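You operate a simulated robot arm through the tools that you are given. There is no shell and no other tool. Be economical: measure what you need, move in short steps, check, and stop when the job is done.

You run a simulated robot arm. Do the job below in one go: nothing can be reset, and whatever is moved stays where it is left.

## Task
The belt ran off track: tension it by the card and test it.
Fine: release lever to tight, both tension knobs on the card's marks, reset, then test runs till the display says CENTRE.

The check looks at the end state, three seconds after you hand in, the way a careful person would. Anything else that was tipped, shoved, dropped, spilled or broken makes it a failure.

## Robot
A 6-joint arm with a two-finger gripper on a trunk, on a base that drives. Base frame: it is fixed to the floor where the robot stands at the start and does not move with it; the origin is under the middle of the robot, x ahead of it, y to its left, z up; the surface under the hand at the start is at about z = 1018. Lengths are in mm, angles in degrees, forces in N, time in s.
With the tool pointing down near the work surface it reaches from about 240 to 960 mm from the robot's upright axis, wherever it stands. Its first joint turns from -166.0 to 166.0 degrees. Places, roughly: left tension knob [600, 0, 900]; outfeed drip tray [800, -200, 800]; release lever [700, 0, 1100]; right tension knob [600, -800, 900]; tray drain valve [600, 0, 700]. Payload 3.43 kg.
The TCP is the grasp point between the finger pads, 20 mm short of the fingertips. In the tool frame z runs along the fingers and y along their closing line. Largest opening 190 mm; the body of the gripper starts 248 mm behind the TCP.
Orientation is that of the tool frame in the base frame, as [roll, pitch, yaw] about the fixed x, y, z axes, in that order (R = Rz(yaw) Ry(pitch) Rx(roll)). With the fingers straight down and closing along the base's y, the tool's x points along the base's -x, its y along +y and its z along -z.

## Interface
- The arm moves only by the tool arm_command. Its argument "plan" is a list of rows, each a list of 7 numbers: the shift along the base's x, y, z in mm, then the turn, a rotation vector about the base's x, y, z in rad, then the finger opening in mm, from 0 to 190. In form: [[dx, dy, dz, rx, ry, rz, gripper], ...]. A call has 1 to 10 rows; each row shifts and turns the commanded pose from where the row before left it. Rows are played at 5 a second. More than 50 mm and 8.6 degrees between two rows, or a gripper value outside its range, and nothing of the call is played. Where a pose cannot be reached the arm comes as near as it can. A force on the tool above 50 N (or 10 N above the force at the start of the call, whichever is more), or a blocked arm, ends the call early, and 0.2 s more pass. The fingers move at their own pace (about 153 mm/s each) and stop on an object; they squeeze with about 36 N. The grip force told is the motor's: it shows also when the fingers shut on nothing. Time passes only in rows, and 0.2 s behind the last, so rows that do not move let the fingers close. The reply holds the time, the measured pose of the TCP, the force on the tool along the base axes, the opening and the grip force, in the units named above and with some noise, with the torque about the TCP (base axes, N m) and any sound that the robot's microphone picked up, and new pictures: "pictures" is both (left out), scene, wrist or none.
- Cameras (640 x 400 px; columns grow to the right, rows downward): "scene" is now at [50, 156.4, 1566.2]; the picture's right is [-0.62, -0.78, 0.00], its down [-0.46, 0.36, -0.81] and it looks along [0.64, -0.50, -0.58] (base axes); focal length 283 px, centre (320, 200). "wrist" rides on the gripper at [70, -8, -288] in the tool frame; the picture's right is [0.12, 0.99, 0.00], its down [-0.96, 0.12, -0.25] and it looks along [-0.25, 0.03, 0.97] (tool axes); focal length 261 px, centre (320, 200). There is no depth. A picture from a camera that has moved, and an enlarged one, comes with that camera's place and axes in the base frame and with its lens.
- raise_lower(by): slides the trunk up (or, below 0, down) by that many mm; the arm and the scene camera ride with it, the base frame stays. It gives what a move gives, with no picture.
- drive_base(legs): drives the robot by 1 to 6 legs, each [ahead, turn to the left] in mm and degrees, along the robot's own axes; the way and the turn of a leg run together, so that a leg with both is an arc; at most 1500 mm and 180 degrees a leg. The arm and the cameras ride along, it lands a little off, and it stops where it bumps. It gives what a move gives, and a new picture of the scene camera.
- head_to(pan, tilt): turns the head with the scene camera to pan (to the left, within 120 degrees either way) and tilt (down, from -29 to 69), counted from straight ahead of the robot. It gives what a move gives, and a new picture of the scene camera.
- enlarge(camera, box): a new picture of the part [left, top, right, bottom] of that camera's present view, enlarged. It takes no simulated time.
- close_job(): hands the job in; it is judged then, once.

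Go step by step. Nothing tells you exact positions but the pictures and the camera data: compare them with the known pose of the tool, close in by small moves and look again before you grip or let go. The budget is 120 turns and 260 pictures, counting those below and the enlarged ones. Unless the task says otherwise, let go and move clear before handing in, and close with one line.

The tools are called after "Request:" by a JSON object that holds its "op" and its "data". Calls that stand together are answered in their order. arm_command: Moves the arm, as the interface text tells. Its arguments: {"type":"object","properties":{"plan":{"type":"array"},"pictures":{"type":"string","enum":["both","scene","wrist","none"]}},"required":["plan"]} The other tools are called the same way: raise_lower (by) slides the trunk up or down; drive_base (legs) drives the base; head_to (pan, tilt) turns the head that bears the scene camera; enlarge (camera, box) takes an enlarged picture of a part of a camera's view; close_job () hands the job in.

At the start:

```text
time_s: 0.0
ee_pos: [479.7, -395.9, 1331.1]
ee_rot: [-179.9, 0.0, -179.9]
ft_force: [-0.2, 0.7, 0.8]
torque: [-0.01, -0.01, -0.01]
finger_gap: 190.0
grip_force: 0.1
trunk travel left (down, up): [-125.0, 315.0]
robot x, y, heading: [0.2, 4.5, -0.1]
head pan, tilt: [-38.3, 35.8]
```

scene: 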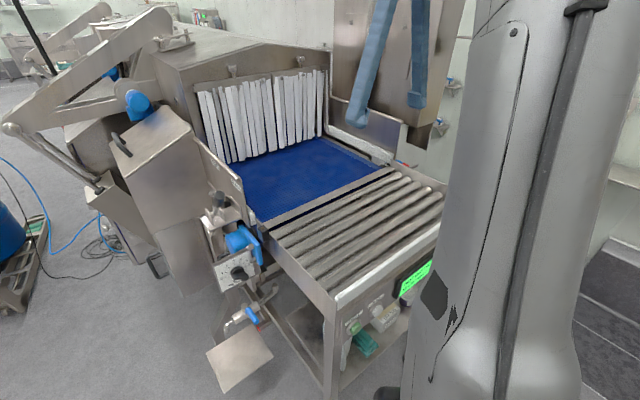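
wrist: 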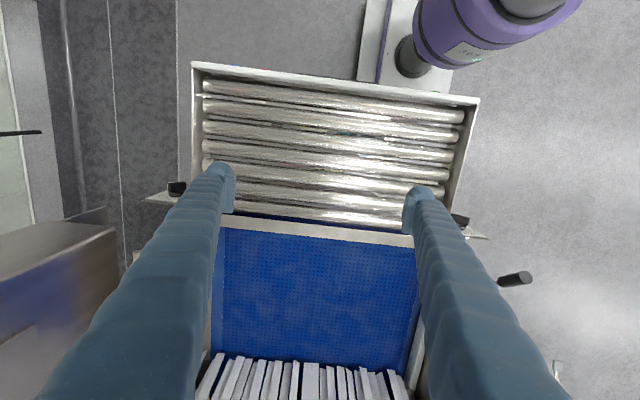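

I see a washer/conveyor with a blue belt, a roller outfeed, a left tension block with blue lever and knob, and a green display on the end panel. I'll enlarge these areas first.

Request:
{"op": "enlarge", "data": {"camera": "scene", "box": [180, 170, 300, 290]}}

Request:
{"op": "enlarge", "data": {"camera": "scene", "box": [320, 250, 450, 390]}}

Request:
{"op": "enlarge", "data": {"camera": "scene", "box": [200, 280, 300, 400]}}

Request:
{"op": "enlarge", "data": {"camera": "scene", "box": [330, 80, 470, 200]}}

```text
3.33 times, centred on (240, 230) of scene
camera zoom: at [50.0, 156.4, 1566.2], right [-0.62, -0.78, 0.0], down [-0.46, 0.36, -0.81], along [0.64, -0.5, -0.58], focal length 942 px, centre (587, 100)
```

zoom: 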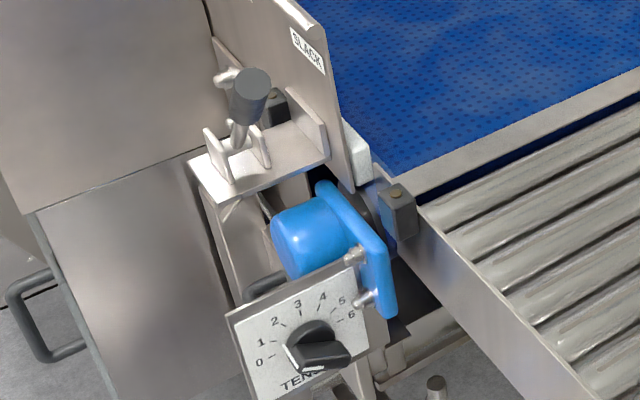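

```text
2.86 times, centred on (385, 320) of scene
camera zoom: at [50.0, 156.4, 1566.2], right [-0.62, -0.78, 0.0], down [-0.46, 0.36, -0.81], along [0.64, -0.5, -0.58], focal length 808 px, centre (134, -143)
```

zoom: 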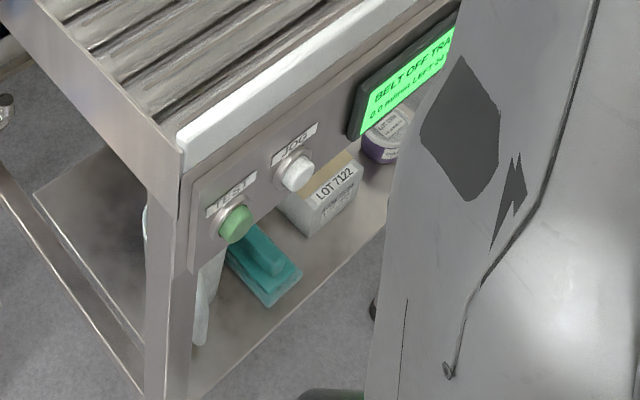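

```text
3.33 times, centred on (250, 340) of scene
camera zoom: at [50.0, 156.4, 1566.2], right [-0.62, -0.78, 0.0], down [-0.46, 0.36, -0.81], along [0.64, -0.5, -0.58], focal length 942 px, centre (553, -267)
```

zoom: 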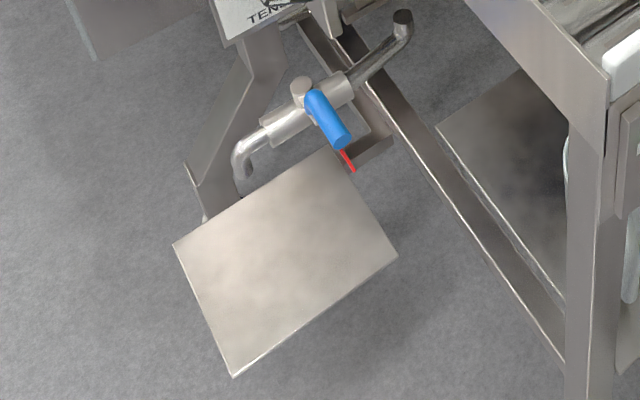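

```text
3.33 times, centred on (400, 140) of scene
camera zoom: at [50.0, 156.4, 1566.2], right [-0.62, -0.78, 0.0], down [-0.46, 0.36, -0.81], along [0.64, -0.5, -0.58], focal length 942 px, centre (53, 400)
```

zoom: 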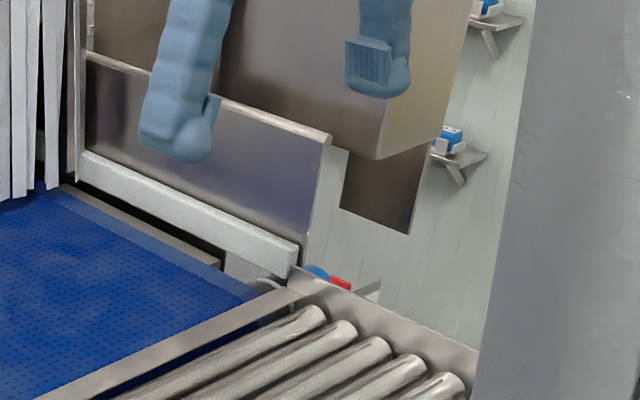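

The left knob has a 0-6 scale, the release lever sits by the SLACK label, and TEST/JOG buttons and the display are on the end panel. I still need the card, so I'll turn the head.

Request:
{"op": "head_to", "data": {"pan": -10, "tilt": 25}}

Request:
{"op": "head_to", "data": {"pan": -80, "tilt": 35}}

Request:
{"op": "head_to", "data": {"pan": 40, "tilt": 30}}

```text
time_s: 0.9
ee_pos: [480.5, -395.6, 1332.1]
ee_rot: [-180.0, 0.0, -179.9]
ft_force: [0.6, 1.5, 0.1]
torque: [-0.01, -0.01, 0.0]
finger_gap: 189.9
grip_force: 0.0
trunk travel left (down, up): [-125.0, 315.0]
robot x, y, heading: [-0.3, 0.9, -0.1]
head pan, tilt: [-10.0, 25.0]
camera scene: at [72.0, 194.9, 1583.0], right [-0.17, -0.98, 0.0], down [-0.42, 0.07, -0.91], along [0.89, -0.16, -0.42], focal length 283 px, centre (320, 200)
```

scene: 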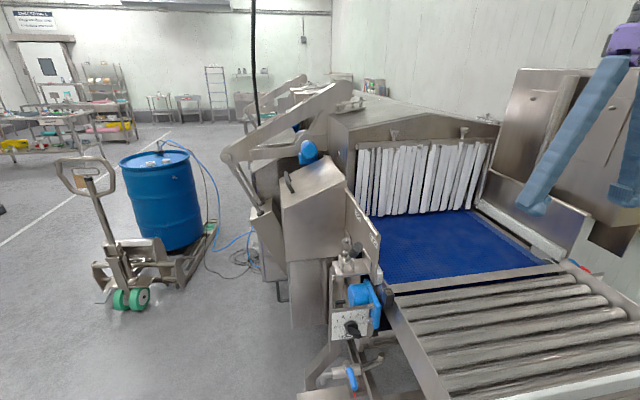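

```text
time_s: 2.3
ee_pos: [480.4, -394.3, 1331.8]
ee_rot: [-180.0, 0.0, -180.0]
ft_force: [0.1, -0.2, 0.2]
torque: [-0.01, 0.0, -0.02]
finger_gap: 190.0
grip_force: 0.0
trunk travel left (down, up): [-125.0, 315.0]
robot x, y, heading: [0.9, 1.4, -0.1]
head pan, tilt: [-80.0, 35.0]
camera scene: at [-3.4, 124.1, 1567.4], right [-0.98, -0.17, 0.0], down [-0.1, 0.56, -0.82], along [0.14, -0.81, -0.57], focal length 283 px, centre (320, 200)
```

scene: 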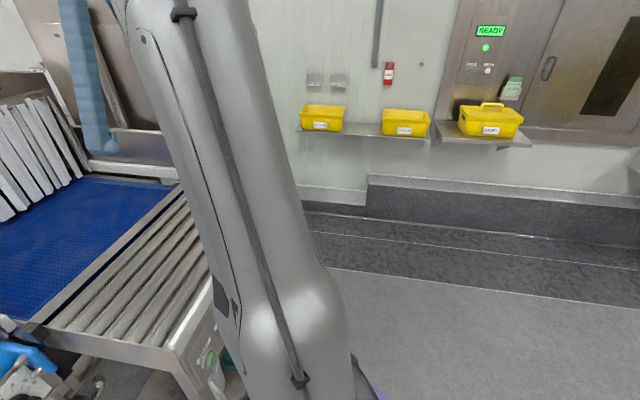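

```text
time_s: 4.3
ee_pos: [481.0, -396.0, 1331.7]
ee_rot: [179.9, 0.0, -180.0]
ft_force: [-0.1, -0.1, -0.7]
torque: [-0.02, 0.03, -0.01]
finger_gap: 190.0
grip_force: 0.1
trunk travel left (down, up): [-125.0, 315.0]
robot x, y, heading: [2.1, 7.2, -0.0]
head pan, tilt: [40.0, 30.0]
camera scene: at [50.5, 268.9, 1575.1], right [0.64, -0.77, 0.0], down [-0.38, -0.32, -0.87], along [0.66, 0.56, -0.5], focal length 283 px, centre (320, 200)
```

scene: 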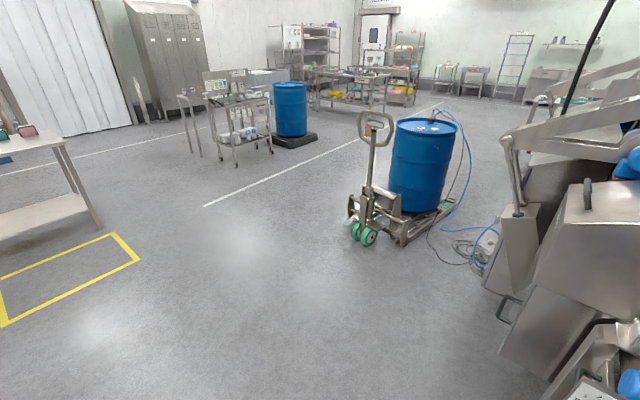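

No card is visible yet. I'll zoom back on the machine's left side and its far faces.

Request:
{"op": "head_to", "data": {"pan": -25, "tilt": 38}}

Request:
{"op": "enlarge", "data": {"camera": "scene", "box": [220, 120, 420, 245]}}

Request:
{"op": "enlarge", "data": {"camera": "scene", "box": [440, 60, 640, 185]}}

```text
time_s: 5.7
ee_pos: [480.1, -396.3, 1331.6]
ee_rot: [-180.0, 0.0, 180.0]
ft_force: [0.6, 0.9, 0.6]
torque: [0.0, 0.01, 0.01]
finger_gap: 190.0
grip_force: 0.1
trunk travel left (down, up): [-125.0, 315.0]
robot x, y, heading: [-0.6, 2.9, 0.1]
head pan, tilt: [-25.0, 38.0]
camera scene: at [59.5, 174.4, 1562.8], right [-0.42, -0.91, 0.0], down [-0.56, 0.26, -0.79], along [0.71, -0.33, -0.62], focal length 283 px, centre (320, 200)
```

scene: 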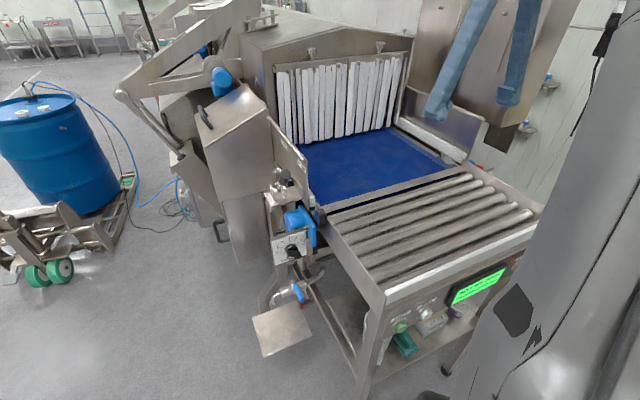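

```text
3.20 times, centred on (320, 182) of scene
camera zoom: at [59.5, 174.4, 1562.8], right [-0.42, -0.91, 0.0], down [-0.56, 0.26, -0.79], along [0.71, -0.33, -0.62], focal length 905 px, centre (320, 256)
```

zoom: 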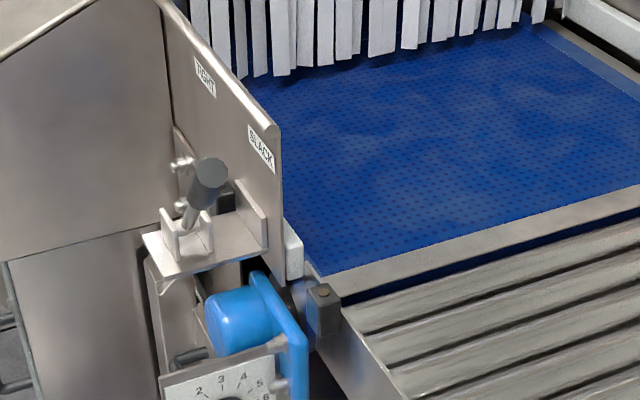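

```text
3.20 times, centred on (540, 122) of scene
camera zoom: at [59.5, 174.4, 1562.8], right [-0.42, -0.91, 0.0], down [-0.56, 0.26, -0.79], along [0.71, -0.33, -0.62], focal length 905 px, centre (-384, 448)
```

zoom: 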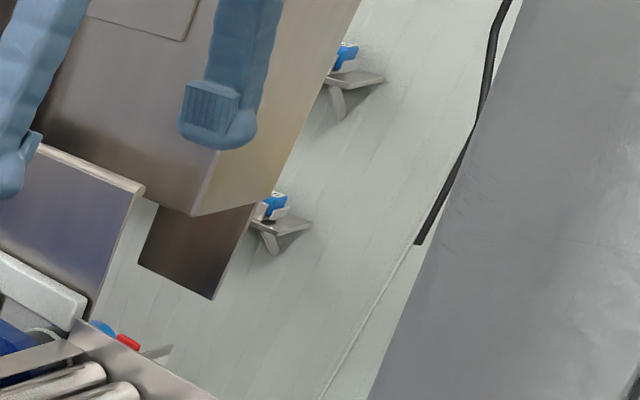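

The lever stands at SLACK, with TIGHT further in (+x). The arm blocks the display and the right side, so I'll move it to the left at this height.

Request:
{"op": "arm_command", "data": {"plan": [[0, 50, 0, 0, 0, 0, 190], [0, 50, 0, 0, 0, 0, 190], [0, 50, 0, 0, 0, 0, 190], [0, 50, 0, 0, 0, 0, 190], [0, 50, 0, 0, 0, 0, 190], [0, 50, 0, 0, 0, 0, 190], [0, 50, 0, 0, 0, 0, 190], [0, 50, 0, 0, 0, 0, 190], [0, 50, 0, 0, 0, 0, 190], [0, 50, 0, 0, 0, 0, 190]], "pictures": "both"}}

Request:
{"op": "head_to", "data": {"pan": -55, "tilt": 40}}

```text
time_s: 8.1
ee_pos: [506.1, 102.1, 1280.4]
ee_rot: [-178.5, -6.1, 178.4]
ft_force: [1.7, -0.1, -0.4]
torque: [-0.23, 0.33, -0.02]
finger_gap: 190.1
grip_force: 0.0
trunk travel left (down, up): [-125.0, 315.0]
robot x, y, heading: [2.6, 2.8, -0.4]
head pan, tilt: [-25.0, 38.0]
stopped in row 10: the arm was blocked; the commanded pose is now the measured one
camera scene: at [66.7, 184.2, 1563.2], right [-0.32, -0.95, 0.0], down [-0.58, 0.19, -0.79], along [0.75, -0.25, -0.61], focal length 283 px, centre (320, 200)
camera wrist: at [466.6, 100.5, 1573.9], right [-0.09, 1.0, -0.01], down [0.99, 0.09, 0.14], along [0.14, 0.0, -0.99], focal length 261 px, centre (320, 200)
```

scene: 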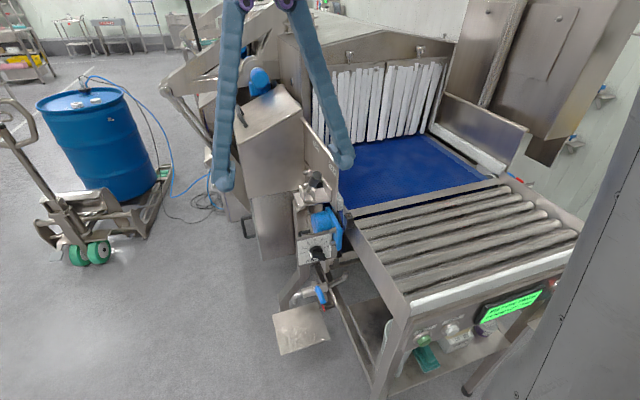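
wrist: 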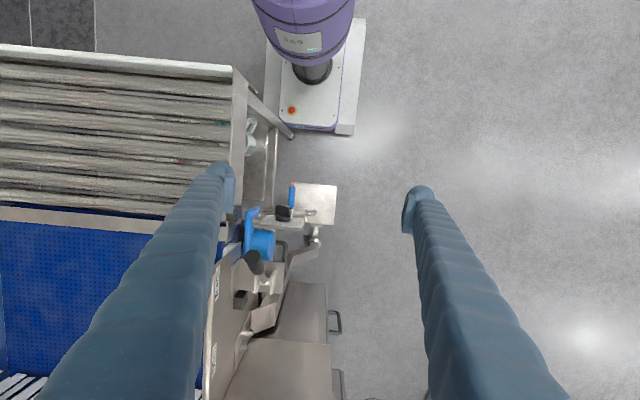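

```text
time_s: 9.1
ee_pos: [500.7, 101.6, 1285.2]
ee_rot: [-178.6, -5.6, 178.7]
ft_force: [-0.3, 0.1, -0.7]
torque: [0.01, -0.02, 0.0]
finger_gap: 190.0
grip_force: 0.0
trunk travel left (down, up): [-125.0, 315.0]
robot x, y, heading: [-0.8, 2.2, 0.0]
head pan, tilt: [-55.0, 40.0]
camera scene: at [62.7, 180.4, 1565.1], right [-0.35, -0.94, 0.0], down [-0.56, 0.21, -0.8], along [0.75, -0.28, -0.59], focal length 283 px, centre (320, 200)
```

scene: 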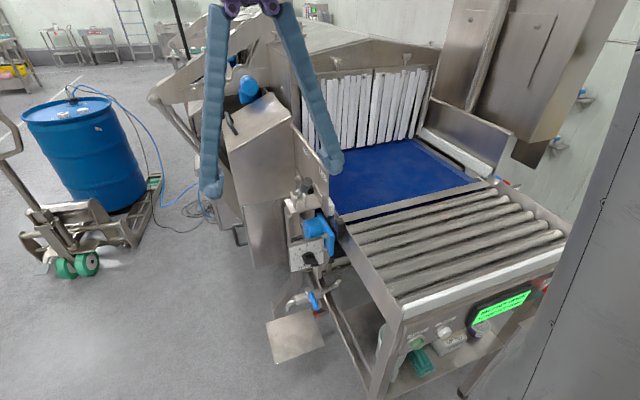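

The arm's body is pressing against the head mast, so the head could not pan. I'll back the arm off to the right and keep it level.

Request:
{"op": "arm_command", "data": {"plan": [[0, -50, 20, 0, 0, 0, 190], [0, -50, 20, 0, 0.05, 0, 190], [-10, -50, 10, 0, 0.05, 0, 190]], "pictures": "none"}}

Request:
{"op": "head_to", "data": {"pan": -25, "tilt": 38}}

Request:
{"op": "enlarge", "data": {"camera": "scene", "box": [340, 220, 560, 360]}}

```text
refused: row 1 steps farther than a row can; nothing moved
```

```text
time_s: 10.0
ee_pos: [499.1, 104.0, 1290.0]
ee_rot: [-178.8, -5.1, 179.0]
ft_force: [0.3, -0.1, -0.2]
torque: [0.03, 0.05, 0.02]
finger_gap: 190.2
grip_force: 0.0
trunk travel left (down, up): [-125.0, 315.0]
robot x, y, heading: [0.3, 1.4, 0.2]
head pan, tilt: [-25.0, 38.0]
camera scene: at [59.2, 173.6, 1562.7], right [-0.43, -0.9, 0.0], down [-0.56, 0.27, -0.79], along [0.71, -0.34, -0.62], focal length 283 px, centre (320, 200)
```

scene: 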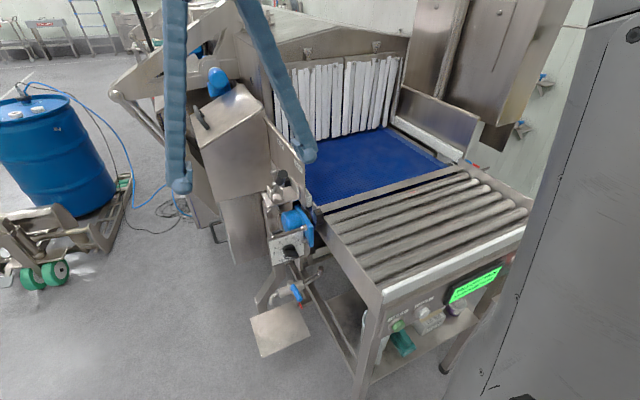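

```text
2.86 times, centred on (450, 290) of scene
camera zoom: at [59.2, 173.6, 1562.7], right [-0.43, -0.9, 0.0], down [-0.56, 0.27, -0.79], along [0.71, -0.34, -0.62], focal length 808 px, centre (-51, -57)
```

zoom: 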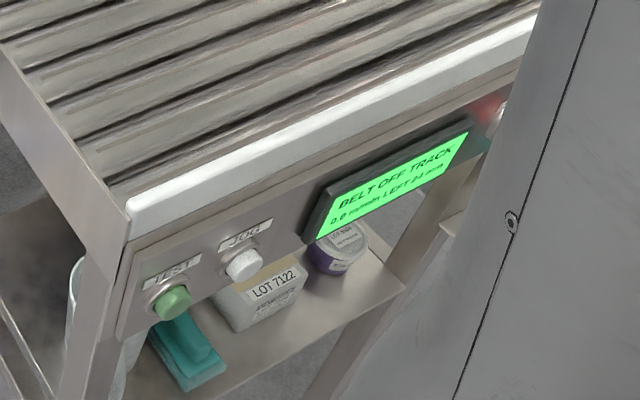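

The display reads BELT OFF TRACK, 0.0 m/min, LEFT 24 mm. I'll swing the arm to the right to look at the right-hand side with both cameras.

Request:
{"op": "arm_command", "data": {"plan": [[0, -45, 10, 0, 0, 0, 190], [0, -45, 10, 0, 0.05, 0, 190], [-5, -45, 10, 0, 0.05, 0, 190], [-5, -48, 5, 0, 0, 0, 190], [-5, -48, 5, 0, 0, 0, 190], [-5, -48, 0, 0, 0, 0, 190], [0, -50, 0, 0, 0, 0, 190], [0, -50, 0, 0, 0, 0, 190], [0, -50, 0, 0, 0, 0, 190], [0, -50, 0, 0, 0, 0, 190]], "pictures": "none"}}

Request:
{"op": "arm_command", "data": {"plan": [[-20, -45, 0, 0, 0, 0, 190], [-20, -45, 0, 0, 0, 0, 190], [-20, -45, 0, 0, 0, 0, 190], [-20, -45, 0, 0, 0, 0, 190], [-20, -45, 0, 0, 0, 0, 190], [-20, -45, 0, 0, 0, 0, 190], [-20, -45, 0, 0, 0, 0, 190], [-10, -45, 0, 0, 0, 0, 190], [0, -45, 0, 0, 0, 0, 190]], "pictures": "wrist"}}

```text
time_s: 12.2
ee_pos: [479.2, -376.3, 1333.3]
ee_rot: [-178.8, -10.7, 178.9]
ft_force: [0.3, -0.1, 0.3]
torque: [0.0, 0.06, -0.02]
finger_gap: 190.0
grip_force: 0.1
trunk travel left (down, up): [-125.0, 315.0]
robot x, y, heading: [-0.9, 3.3, 0.2]
head pan, tilt: [-25.0, 38.0]
```

```text
time_s: 14.2
ee_pos: [315.4, -745.9, 1305.3]
ee_rot: [-178.4, -10.5, 178.9]
ft_force: [0.0, 0.6, -0.5]
torque: [-0.15, 0.1, 0.04]
finger_gap: 189.9
grip_force: 0.1
out of reach, approached as far as the arm can: row 8, 9
trunk travel left (down, up): [-125.0, 315.0]
robot x, y, heading: [-1.6, 3.5, -0.1]
head pan, tilt: [-25.0, 38.0]
camera wrist: at [298.7, -747.6, 1601.3], right [-0.1, 0.99, 0.0], down [0.99, 0.1, 0.06], along [0.06, 0.0, -1.0], focal length 261 px, centre (320, 200)
```

wrist: 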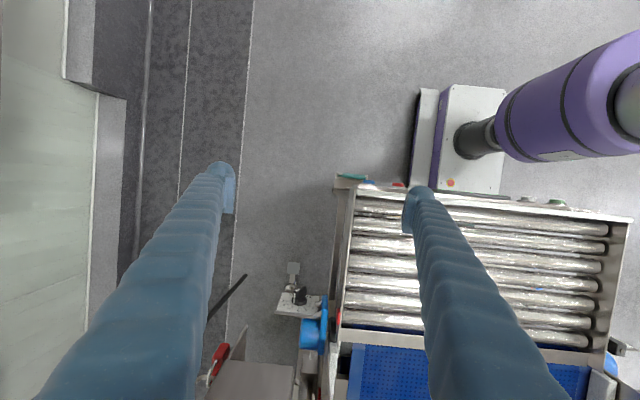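

The right-hand unit is visible: a dial plate with a knob and a blue bracket. I'll zoom in on it.

Request:
{"op": "enlarge", "data": {"camera": "wrist", "box": [240, 230, 360, 400]}}

Request:
{"op": "enlarge", "data": {"camera": "wrist", "box": [320, 150, 460, 250]}}

Request:
{"op": "head_to", "data": {"pan": -45, "tilt": 42}}

```text
2.35 times, centred on (300, 315) of wrist
camera zoom: at [298.7, -747.6, 1601.3], right [-0.1, 0.99, 0.0], down [0.99, 0.1, 0.06], along [0.06, 0.0, -1.0], focal length 613 px, centre (367, -71)
```

zoom: 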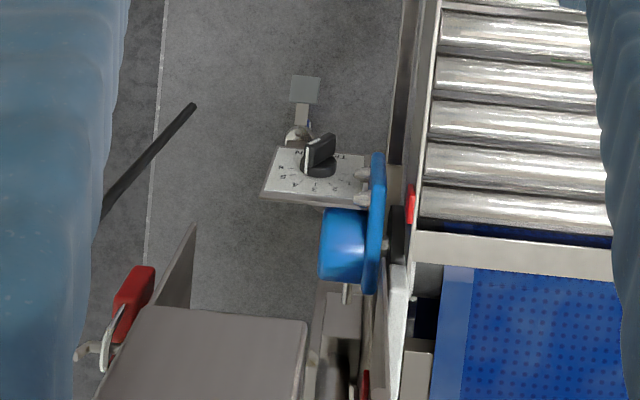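

```text
4.00 times, centred on (390, 200) of wrist
camera zoom: at [298.7, -747.6, 1601.3], right [-0.1, 0.99, 0.0], down [0.99, 0.1, 0.06], along [0.06, 0.0, -1.0], focal length 1043 px, centre (40, 200)
```

zoom: 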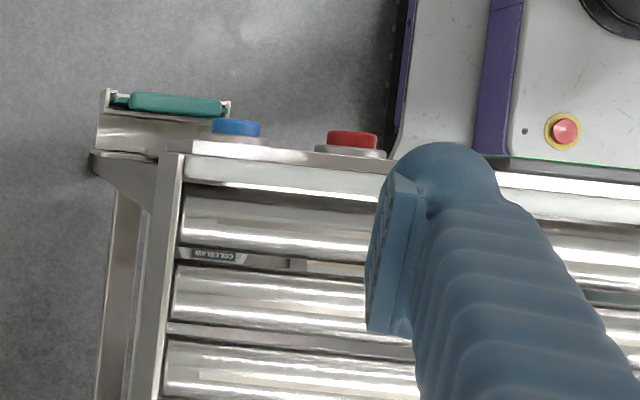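

```text
time_s: 15.0
ee_pos: [313.5, -746.5, 1306.3]
ee_rot: [-178.5, -10.6, 178.9]
ft_force: [0.1, -0.5, -0.3]
torque: [0.03, -0.03, -0.01]
finger_gap: 190.0
grip_force: 0.0
trunk travel left (down, up): [-125.0, 315.0]
robot x, y, heading: [2.7, 3.5, 0.1]
head pan, tilt: [-45.0, 42.0]
camera scene: at [40.2, 151.4, 1556.9], right [-0.71, -0.71, 0.0], down [-0.47, 0.47, -0.74], along [0.53, -0.53, -0.67], focal length 283 px, centre (320, 200)
```

scene: 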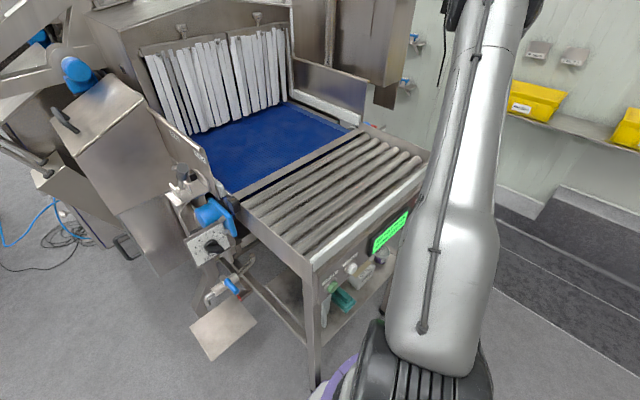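

The right end of the panel has red and blue buttons and a teal-clipped holder that may hold the card. I'll check behind the robot, then back off to view the panel face.

Request:
{"op": "head_to", "data": {"pan": -118, "tilt": 35}}

Request:
{"op": "head_to", "data": {"pan": 118, "tilt": 35}}

```text
time_s: 16.5
ee_pos: [314.3, -746.0, 1305.3]
ee_rot: [-178.5, -10.5, 178.9]
ft_force: [0.1, -0.4, -0.6]
torque: [0.03, 0.02, 0.0]
finger_gap: 190.0
grip_force: 0.2
trunk travel left (down, up): [-125.0, 315.0]
robot x, y, heading: [1.6, 0.3, -0.1]
head pan, tilt: [-118.0, 35.0]
camera scene: at [-60.1, 132.9, 1567.4], right [-0.88, 0.47, 0.0], down [0.27, 0.51, -0.82], along [-0.38, -0.72, -0.57], focal length 283 px, centre (320, 200)
```

scene: 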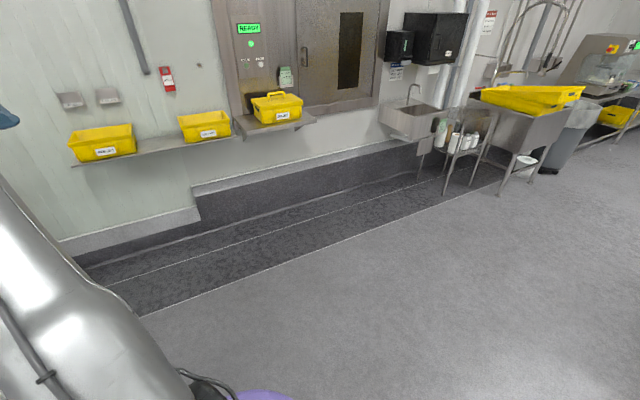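

```text
time_s: 19.8
ee_pos: [314.8, -748.0, 1306.0]
ee_rot: [-178.5, -10.7, 178.9]
ft_force: [0.2, 0.1, -0.6]
torque: [-0.02, -0.01, 0.01]
finger_gap: 190.1
grip_force: 0.0
trunk travel left (down, up): [-125.0, 315.0]
robot x, y, heading: [0.1, 5.0, 0.1]
head pan, tilt: [118.0, 35.0]
camera scene: at [-60.1, 288.4, 1567.4], right [0.88, 0.47, 0.0], down [0.27, -0.51, -0.82], along [-0.38, 0.72, -0.57], focal length 283 px, centre (320, 200)
```

scene: 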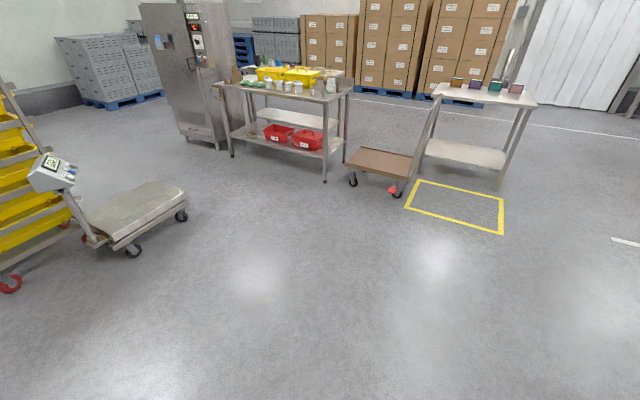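

Space behind is clear. Backing up 700 mm to look at the panel face.

Request:
{"op": "drive_base", "data": {"legs": [[-700, 0]]}}

Request:
{"op": "head_to", "data": {"pan": -35, "tilt": 30}}

```text
time_s: 25.0
ee_pos: [-395.6, -746.7, 1305.7]
ee_rot: [-178.5, -10.6, 178.9]
ft_force: [-0.2, -0.3, 1.0]
torque: [0.0, -0.01, 0.01]
finger_gap: 189.8
grip_force: 0.1
trunk travel left (down, up): [-125.0, 315.0]
robot x, y, heading: [-711.7, 1.6, 0.2]
head pan, tilt: [118.0, 35.0]
camera scene: at [-773.6, 287.6, 1567.4], right [0.88, 0.47, 0.0], down [0.27, -0.51, -0.82], along [-0.39, 0.72, -0.57], focal length 283 px, centre (320, 200)
```

scene: 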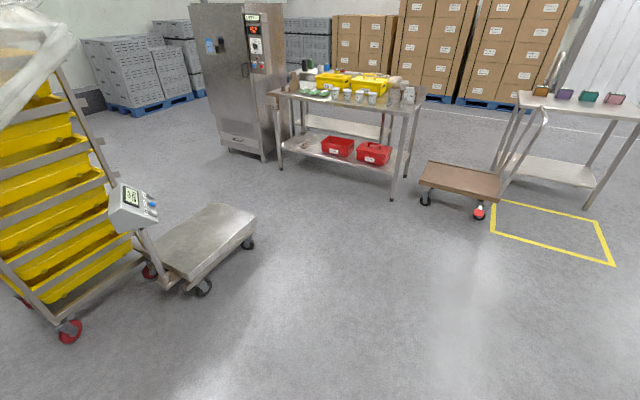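

```text
time_s: 27.4
ee_pos: [-395.6, -745.9, 1306.3]
ee_rot: [-178.5, -10.6, 179.0]
ft_force: [0.3, 0.3, -0.4]
torque: [-0.03, -0.02, 0.01]
finger_gap: 189.9
grip_force: 0.0
trunk travel left (down, up): [-125.0, 315.0]
robot x, y, heading: [-712.2, 0.9, -0.1]
head pan, tilt: [-35.0, 30.0]
camera scene: at [-657.7, 158.2, 1575.1], right [-0.57, -0.82, 0.0], down [-0.41, 0.29, -0.87], along [0.71, -0.49, -0.5], focal length 283 px, centre (320, 200)
```

scene: 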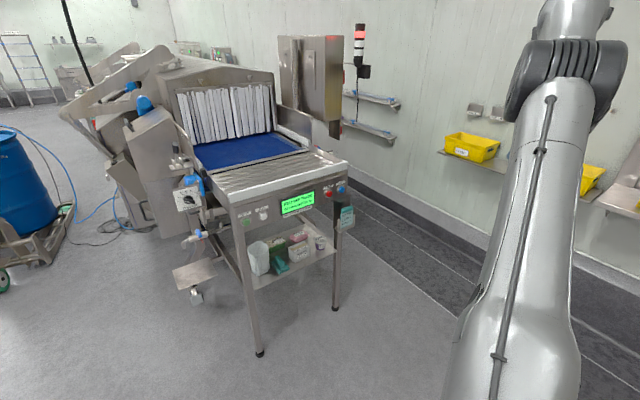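

Request:
{"op": "enlarge", "data": {"camera": "scene", "box": [310, 170, 370, 240]}}

Request:
{"op": "enlarge", "data": {"camera": "scene", "box": [160, 130, 240, 220]}}

Request:
{"op": "enlarge", "data": {"camera": "scene", "box": [225, 160, 365, 300]}}

```text
5.71 times, centred on (340, 205) of scene
camera zoom: at [-657.7, 158.2, 1575.1], right [-0.57, -0.82, 0.0], down [-0.41, 0.29, -0.87], along [0.71, -0.49, -0.5], focal length 1615 px, centre (206, 171)
```

zoom: 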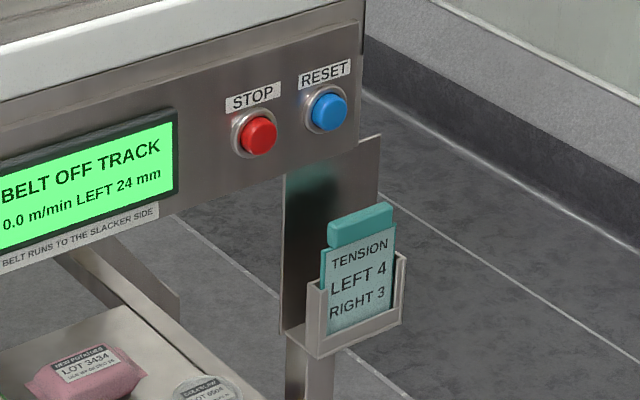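

```text
4.44 times, centred on (200, 175) of scene
camera zoom: at [-657.7, 158.2, 1575.1], right [-0.57, -0.82, 0.0], down [-0.41, 0.29, -0.87], along [0.71, -0.49, -0.5], focal length 1256 px, centre (853, 311)
```

zoom: 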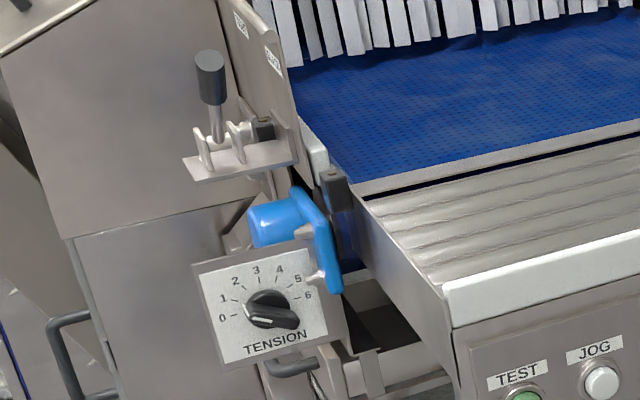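

```text
2.86 times, centred on (295, 230) of scene
camera zoom: at [-657.7, 158.2, 1575.1], right [-0.57, -0.82, 0.0], down [-0.41, 0.29, -0.87], along [0.71, -0.49, -0.5], focal length 808 px, centre (391, 114)
```

zoom: 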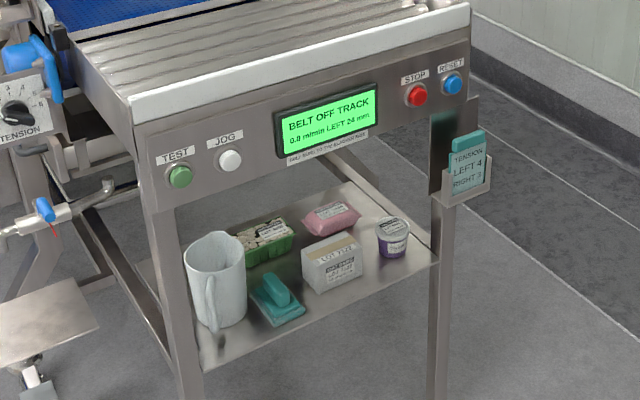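

The card says LEFT 4, RIGHT 3; the panel has TEST, JOG, STOP and RESET. I'll bring the arm in front with the tool pointing forward while there is free space here.

Request:
{"op": "arm_command", "data": {"plan": [[27, 41, 0, 0, -0.11, 0, 190], [27, 41, 0, 0, -0.11, 0, 190], [27, 41, 0, 0, -0.11, 0, 190], [27, 41, 0, 0, -0.11, 0, 190], [27, 41, 0, 0, -0.11, 0, 150], [27, 41, 0, 0, -0.11, 0, 100], [27, 41, 0, 0, -0.11, 0, 60], [27, 41, 0, 0, -0.11, 0, 60]], "pictures": "none"}}

Request:
{"op": "arm_command", "data": {"plan": [[27, 41, 0, 0, -0.11, 0, 60], [27, 41, 0, 0, -0.11, 0, 60], [27, 41, 0, 0, -0.11, 0, 60], [27, 41, 0, 0, -0.11, 0, 60], [27, 41, 0, 0, -0.11, 0, 60], [27, 41, 0, 0, -0.11, 0, 60], [27, 41, 0, 0, -0.11, 0, 60], [27, 41, 0, 0, -0.1, 0, 60]], "pictures": "both"}}

```text
time_s: 29.2
ee_pos: [-184.9, -418.7, 1307.0]
ee_rot: [-179.4, 39.9, 178.8]
ft_force: [0.8, -0.4, -0.3]
torque: [-0.03, 0.0, 0.0]
finger_gap: 60.0
grip_force: 0.1
trunk travel left (down, up): [-125.0, 315.0]
robot x, y, heading: [-717.0, 3.4, 0.2]
head pan, tilt: [-35.0, 30.0]
```

```text
time_s: 31.0
ee_pos: [69.3, -102.5, 1330.0]
ee_rot: [118.6, 89.1, 117.3]
ft_force: [-0.3, -0.3, 0.3]
torque: [0.0, -0.05, 0.12]
finger_gap: 60.1
grip_force: 0.1
out of reach, approached as far as the arm can: row 7, 8
trunk travel left (down, up): [-125.0, 315.0]
robot x, y, heading: [-716.4, 6.6, -0.1]
head pan, tilt: [-35.0, 30.0]
camera scene: at [-657.0, 157.4, 1575.1], right [-0.57, -0.82, 0.0], down [-0.41, 0.29, -0.87], along [0.71, -0.49, -0.5], focal length 283 px, centre (320, 200)
camera wrist: at [-218.6, -104.4, 1261.6], right [0.02, 0.99, -0.11], down [-0.24, 0.11, 0.97], along [0.97, 0.01, 0.24], focal length 261 px, centre (320, 200)
```

scene: 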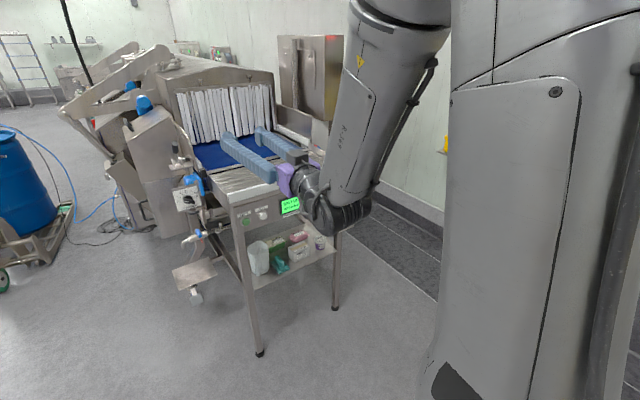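
wrist: 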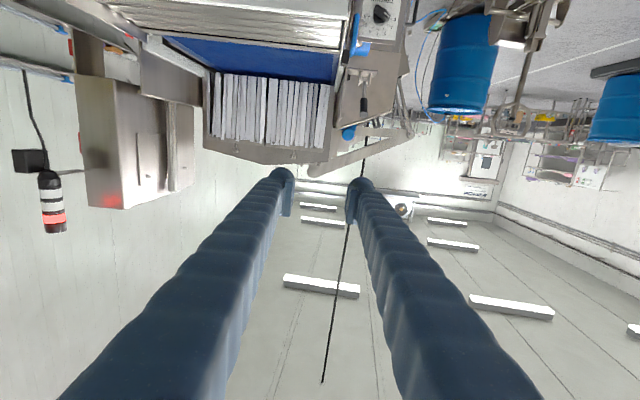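

The tool now points forward with the camera underneath. I'll lower it and roll it +90° about x (camera to the left), to check reach and get a level look.

Request:
{"op": "arm_command", "data": {"plan": [[8, 10, -20, 0.15, 0, 0, 60], [8, 10, -20, 0.15, 0, 0, 60], [8, 10, -20, 0.15, 0, 0, 60], [8, 10, -20, 0.15, 0, 0, 60], [8, 10, -20, 0.15, 0, 0, 60], [8, 10, -20, 0.15, 0, 0, 60], [0, 10, -20, 0.15, 0, 0, 60], [0, 10, -20, 0.15, 0, 0, 60], [0, 10, -20, 0.15, 0, 0, 60], [0, 10, -20, 0.15, 0, 0, 60]], "pictures": "none"}}

Request:
{"op": "arm_command", "data": {"plan": [[0, 0, -20, 0.15, 0, 0, 60], [0, 0, -20, 0.15, 0, 0, 60], [0, 0, -20, 0.15, 0, 0, 60], [0, 0, -20, 0.15, 0, 0, 60], [0, 0, -20, 0.15, 0, 0, 60], [0, 0, -20, 0.15, 0, 0, 60], [0, 0, -20, 0.15, 0, 0, 60], [0, 0, -20, 0.15, 0, 0, 60], [0, 0, 0, 0.15, 0, 0, 60], [0, 0, 0, 0.15, 0, 0, 60]], "pictures": "wrist"}}

```text
time_s: 33.2
ee_pos: [115.9, -94.1, 1134.7]
ee_rot: [91.4, 3.1, 91.1]
ft_force: [0.0, -0.9, 0.6]
torque: [0.02, -0.03, -0.03]
finger_gap: 60.1
grip_force: 0.1
out of reach, approached as far as the arm can: row 1, 2, 3, 4, 5, 6, 7, 8, 9, 10
trunk travel left (down, up): [-125.0, 315.0]
robot x, y, heading: [-712.8, 2.9, 0.2]
head pan, tilt: [-35.0, 30.0]
```

```text
time_s: 35.4
ee_pos: [114.7, -93.6, 974.9]
ee_rot: [88.7, -82.8, 92.6]
ft_force: [-0.5, 0.1, 0.0]
torque: [0.01, 0.04, 0.01]
finger_gap: 60.2
grip_force: 0.1
trunk travel left (down, up): [-125.0, 315.0]
robot x, y, heading: [-714.6, 3.2, -0.0]
head pan, tilt: [-35.0, 30.0]
camera wrist: at [-173.7, -83.6, 1044.2], right [0.02, -0.97, 0.24], down [-0.24, -0.24, -0.94], along [0.97, -0.04, -0.24], focal length 261 px, centre (320, 200)
```

wrist: 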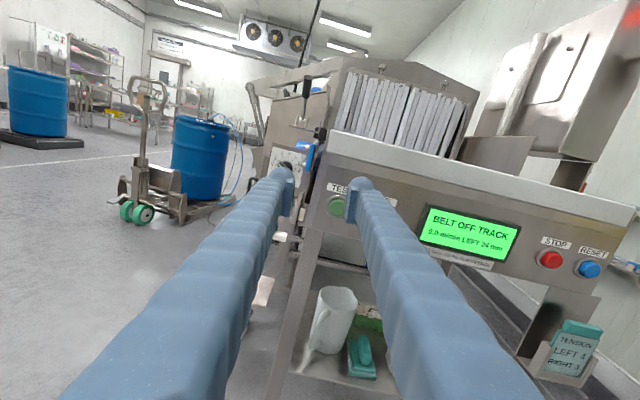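

The camera is now upright above the tool, and the panel is plainly visible. I'll shift the tool left to look at the left knob and lever straight on.

Request:
{"op": "arm_command", "data": {"plan": [[0, 25, 0, 0, 0, 0, 60], [0, 25, 0, 0, 0, 0, 60], [0, 25, 0, 0, 0, 0, 60], [0, 25, 0, 0, 0, 0, 60], [0, 25, 0, 0.1, 0, 0, 60], [0, 25, 0, 0, 0, 0, 60]], "pictures": "wrist"}}

Request:
{"op": "enlarge", "data": {"camera": "wrist", "box": [190, 60, 350, 260]}}

```text
time_s: 36.8
ee_pos: [98.8, -47.6, 976.6]
ee_rot: [87.1, -88.5, 96.2]
ft_force: [-1.0, 0.3, 0.5]
torque: [0.05, -0.02, -0.07]
finger_gap: 60.2
grip_force: 0.0
out of reach, approached as far as the arm can: row 2, 3, 4, 5, 6
trunk travel left (down, up): [-125.0, 315.0]
robot x, y, heading: [-714.5, 1.2, 0.1]
head pan, tilt: [-35.0, 30.0]
camera wrist: at [-190.2, -54.4, 1047.6], right [0.06, -0.99, 0.14], down [-0.24, -0.15, -0.96], along [0.97, 0.02, -0.24], focal length 261 px, centre (320, 200)
```

wrist: 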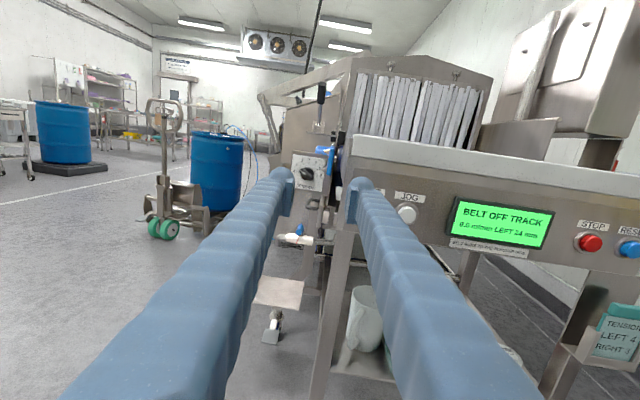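

```text
2.00 times, centred on (270, 160) of wrist
camera zoom: at [-190.2, -54.4, 1047.6], right [0.06, -0.99, 0.14], down [-0.24, -0.15, -0.96], along [0.97, 0.02, -0.24], focal length 521 px, centre (420, 280)
```

zoom: 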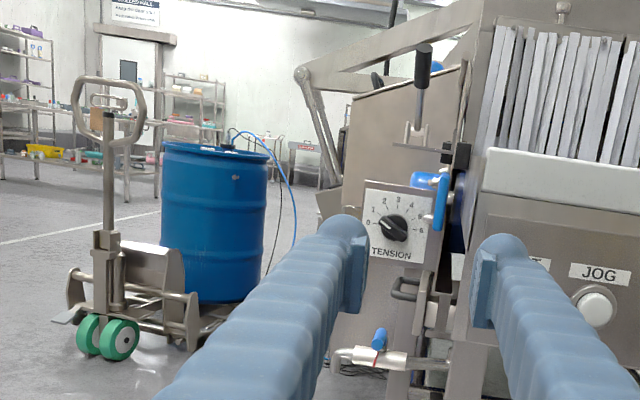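

The dial is nearly face-on from here: knob pointing near 0 and scale 0-6. The arm can't reach left of its own axis with this tool posture, so I'll move the base 250 mm left and 350 mm ahead.

Request:
{"op": "drive_base", "data": {"legs": [[235, 66], [235, -66]]}}

Request:
{"op": "head_to", "data": {"pan": -30, "tilt": 30}}

Request:
{"op": "arm_command", "data": {"plan": [[0, -10, 0, 0, 0, 0, 60]], "pictures": "wrist"}}

```text
time_s: 46.0
ee_pos: [468.5, 219.3, 978.3]
ee_rot: [86.7, -88.4, 98.0]
ft_force: [-0.3, -0.2, 0.6]
torque: [-0.02, -0.01, 0.01]
finger_gap: 60.0
grip_force: 0.1
trunk travel left (down, up): [-125.0, 315.0]
robot x, y, heading: [-342.8, 266.4, 1.7]
head pan, tilt: [-35.0, 30.0]
camera scene: at [-291.5, 423.0, 1575.1], right [-0.55, -0.84, 0.0], down [-0.42, 0.27, -0.87], along [0.72, -0.47, -0.5], focal length 283 px, centre (320, 200)
```

scene: 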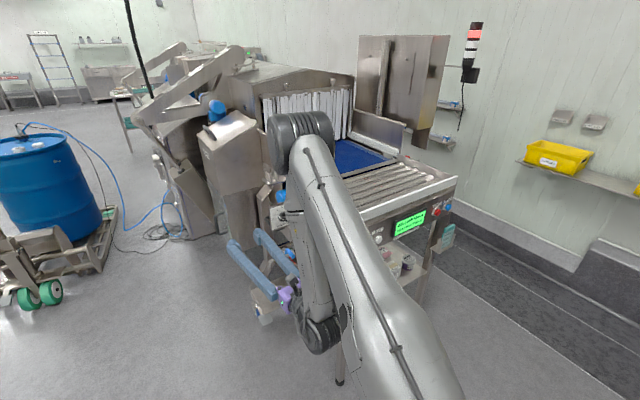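

```text
time_s: 46.6
ee_pos: [469.7, 218.2, 977.6]
ee_rot: [86.8, -88.6, 97.9]
ft_force: [0.3, -0.2, -0.5]
torque: [0.01, -0.03, 0.18]
finger_gap: 59.9
grip_force: 0.1
trunk travel left (down, up): [-125.0, 315.0]
robot x, y, heading: [-344.8, 268.0, 1.8]
head pan, tilt: [-30.0, 30.0]
camera scene: at [-287.2, 428.2, 1575.2], right [-0.47, -0.88, 0.0], down [-0.44, 0.24, -0.87], along [0.76, -0.41, -0.5], focal length 283 px, centre (320, 200)
```

scene: 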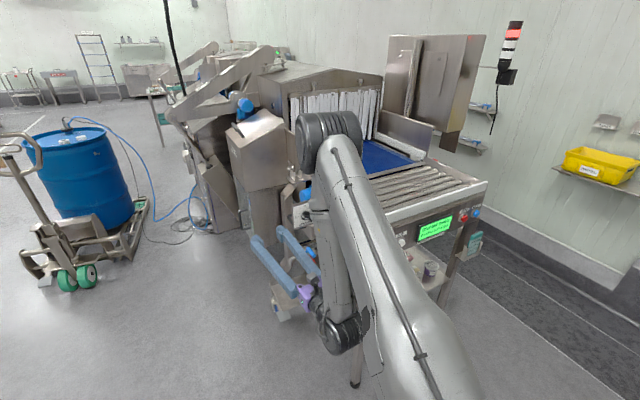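

```text
time_s: 47.0
ee_pos: [469.0, 209.4, 978.7]
ee_rot: [87.0, -88.5, 97.9]
ft_force: [0.4, 1.3, 0.0]
torque: [-0.01, 0.03, -0.16]
finger_gap: 60.0
grip_force: 0.0
trunk travel left (down, up): [-125.0, 315.0]
robot x, y, heading: [-338.4, 267.6, 1.8]
head pan, tilt: [-30.0, 30.0]
camera wrist: at [181.7, 195.9, 1048.8], right [0.08, -0.99, 0.15], down [-0.23, -0.16, -0.96], along [0.97, 0.04, -0.24], focal length 261 px, centre (320, 200)
```

wrist: 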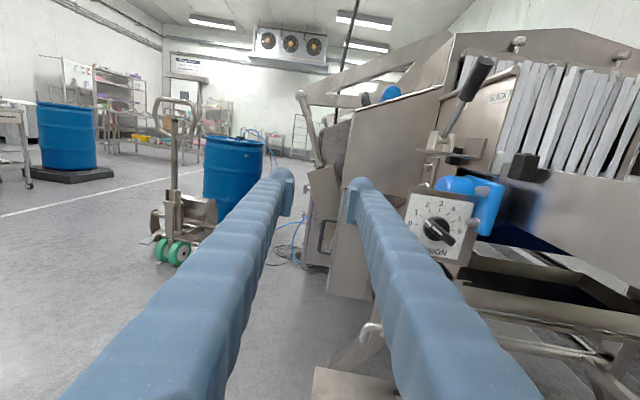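

Triangulated: left knob at about (601, 15, 926), lever handle tip (612, 6, 1185), pivot (707, 6, 1063), leaning toward SLACK by about 38°. I'll raise the tool and line the closed fingers up in front of the lever handle.

Request:
{"op": "arm_command", "data": {"plan": [[0, 0, 46, 0, 0, -0.04, 0], [0, 0, 46, 0, 0, -0.04, 0], [0, 0, 46, 0, 0, 0, 0], [0, 0, 44, 0, 0, 0, 0], [10, -45, 0, 0, 0, 0, 0], [10, -45, 0, 0, 0, 0, 0], [10, -45, 0, 0, 0, 0, 0], [10, -45, 0, 0, 0, 0, 0], [10, -23, 0, 0, 0, 0, 0]], "pictures": "both"}}

```text
time_s: 49.0
ee_pos: [541.3, -38.1, 1152.2]
ee_rot: [86.0, -88.5, 94.0]
ft_force: [0.5, -0.5, -0.4]
torque: [0.01, 0.0, 0.04]
finger_gap: 0.0
grip_force: 34.4
out of reach, approached as far as the arm can: row 2, 3, 4
trunk travel left (down, up): [-125.0, 315.0]
robot x, y, heading: [-346.0, 264.3, 1.8]
head pan, tilt: [-30.0, 30.0]
camera scene: at [-287.8, 429.4, 1575.1], right [-0.47, -0.88, 0.0], down [-0.44, 0.24, -0.87], along [0.76, -0.41, -0.5], focal length 283 px, centre (320, 200)
camera wrist: at [253.0, -28.5, 1222.4], right [0.0, -0.99, 0.14], down [-0.25, -0.14, -0.96], along [0.97, -0.03, -0.24], focal length 261 px, centre (320, 200)
```

scene: 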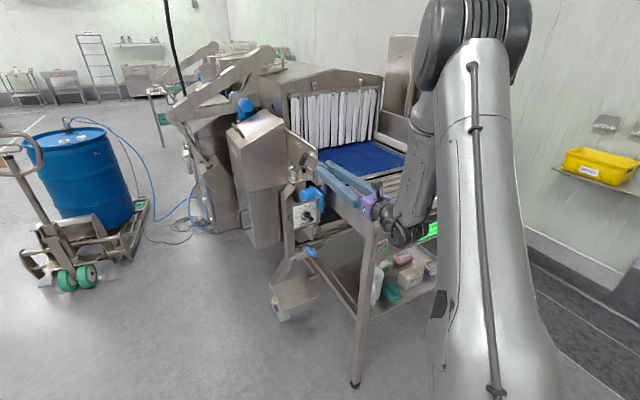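
wrist: 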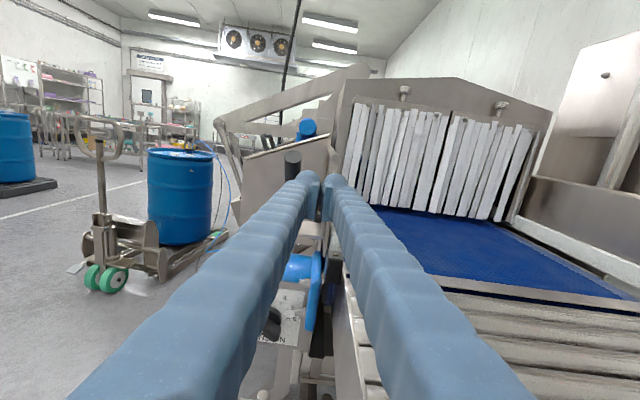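

The fingers are 44 mm right of the handle. I'll shift left, then look before pushing.

Request:
{"op": "arm_command", "data": {"plan": [[0, 22, 3, 0, 0, 0, 0], [0, 22, 3, 0, 0, 0, 0]], "pictures": "both"}}

Request:
{"op": "enlarge", "data": {"camera": "wrist", "box": [240, 120, 400, 240]}}

```text
time_s: 49.6
ee_pos: [539.6, 9.1, 1162.1]
ee_rot: [86.0, -88.5, 94.1]
ft_force: [0.8, 0.2, 0.4]
torque: [-0.01, 0.0, -0.01]
finger_gap: 0.0
grip_force: 34.3
trunk travel left (down, up): [-125.0, 315.0]
robot x, y, heading: [-341.4, 262.5, 1.9]
head pan, tilt: [-30.0, 30.0]
camera scene: at [-287.9, 429.6, 1575.1], right [-0.47, -0.88, 0.0], down [-0.44, 0.24, -0.87], along [0.76, -0.41, -0.5], focal length 283 px, centre (320, 200)
camera wrist: at [252.0, 18.2, 1231.0], right [0.0, -0.99, 0.14], down [-0.25, -0.14, -0.96], along [0.97, -0.03, -0.24], focal length 261 px, centre (320, 200)
```

scene: 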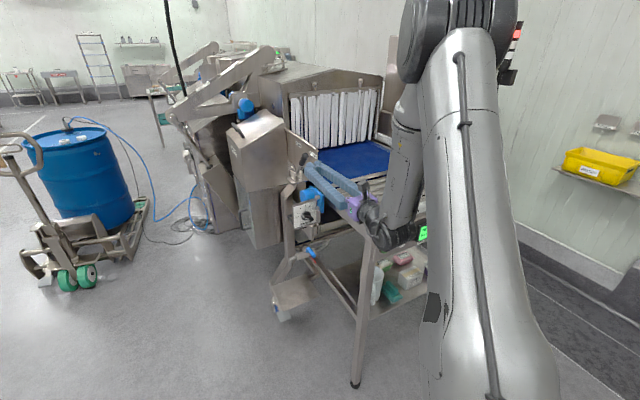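
wrist: 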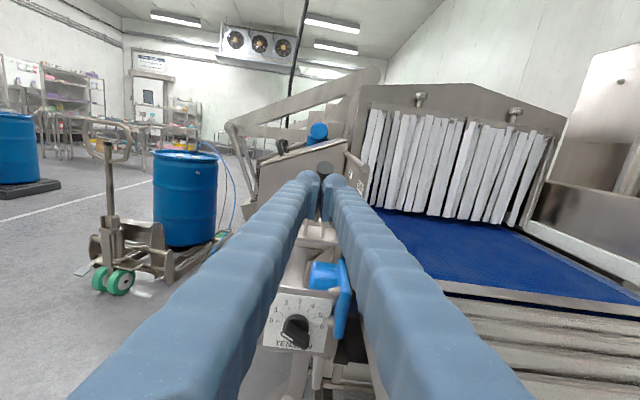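

```text
3.33 times, centred on (320, 180) of wrist
camera zoom: at [252.0, 18.2, 1231.0], right [0.0, -0.99, 0.14], down [-0.25, -0.14, -0.96], along [0.97, -0.03, -0.24], focal length 869 px, centre (320, 267)
```

zoom: 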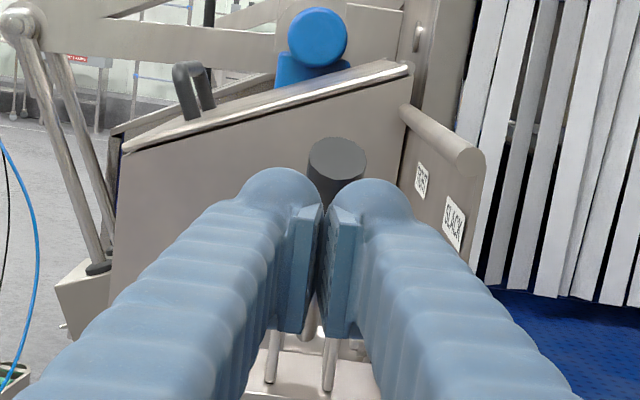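

Aligned with the handle. Pushing forward along x, following the arc a little.

Request:
{"op": "arm_command", "data": {"plan": [[20, 0, 0, 0, 0, 0, 0], [20, 0, 0, 0, 0, 0, 0], [15, 0, 2, 0, 0, 0, 0], [15, 0, 3, 0, 0, 0, 0], [15, 0, 3, 0, 0, 0, 0], [15, 0, 3, 0, 0, 0, 0], [15, 0, 3, 0, 0, 0, 0], [15, 0, 2, 0, 0, 0, 0]], "pictures": "wrist"}}

```text
time_s: 51.4
ee_pos: [669.3, 7.9, 1176.9]
ee_rot: [87.3, -88.6, 92.8]
ft_force: [0.2, -0.3, -0.2]
torque: [0.0, -0.01, -0.01]
finger_gap: 0.0
grip_force: 34.4
trunk travel left (down, up): [-125.0, 315.0]
robot x, y, heading: [-345.4, 267.8, 2.1]
head pan, tilt: [-30.0, 30.0]
camera wrist: at [381.2, 16.9, 1246.6], right [0.0, -0.99, 0.14], down [-0.25, -0.14, -0.96], along [0.97, -0.03, -0.24], focal length 261 px, centre (320, 200)
```

wrist: 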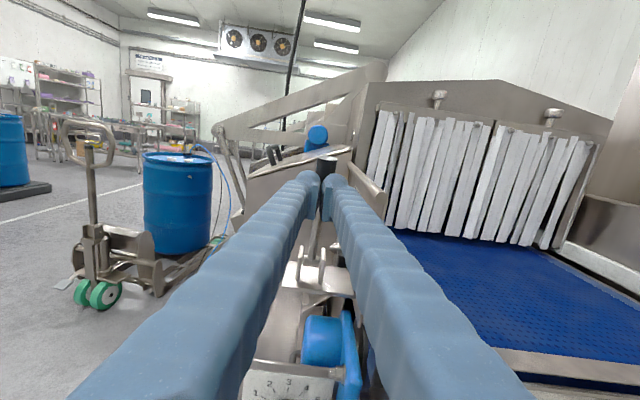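

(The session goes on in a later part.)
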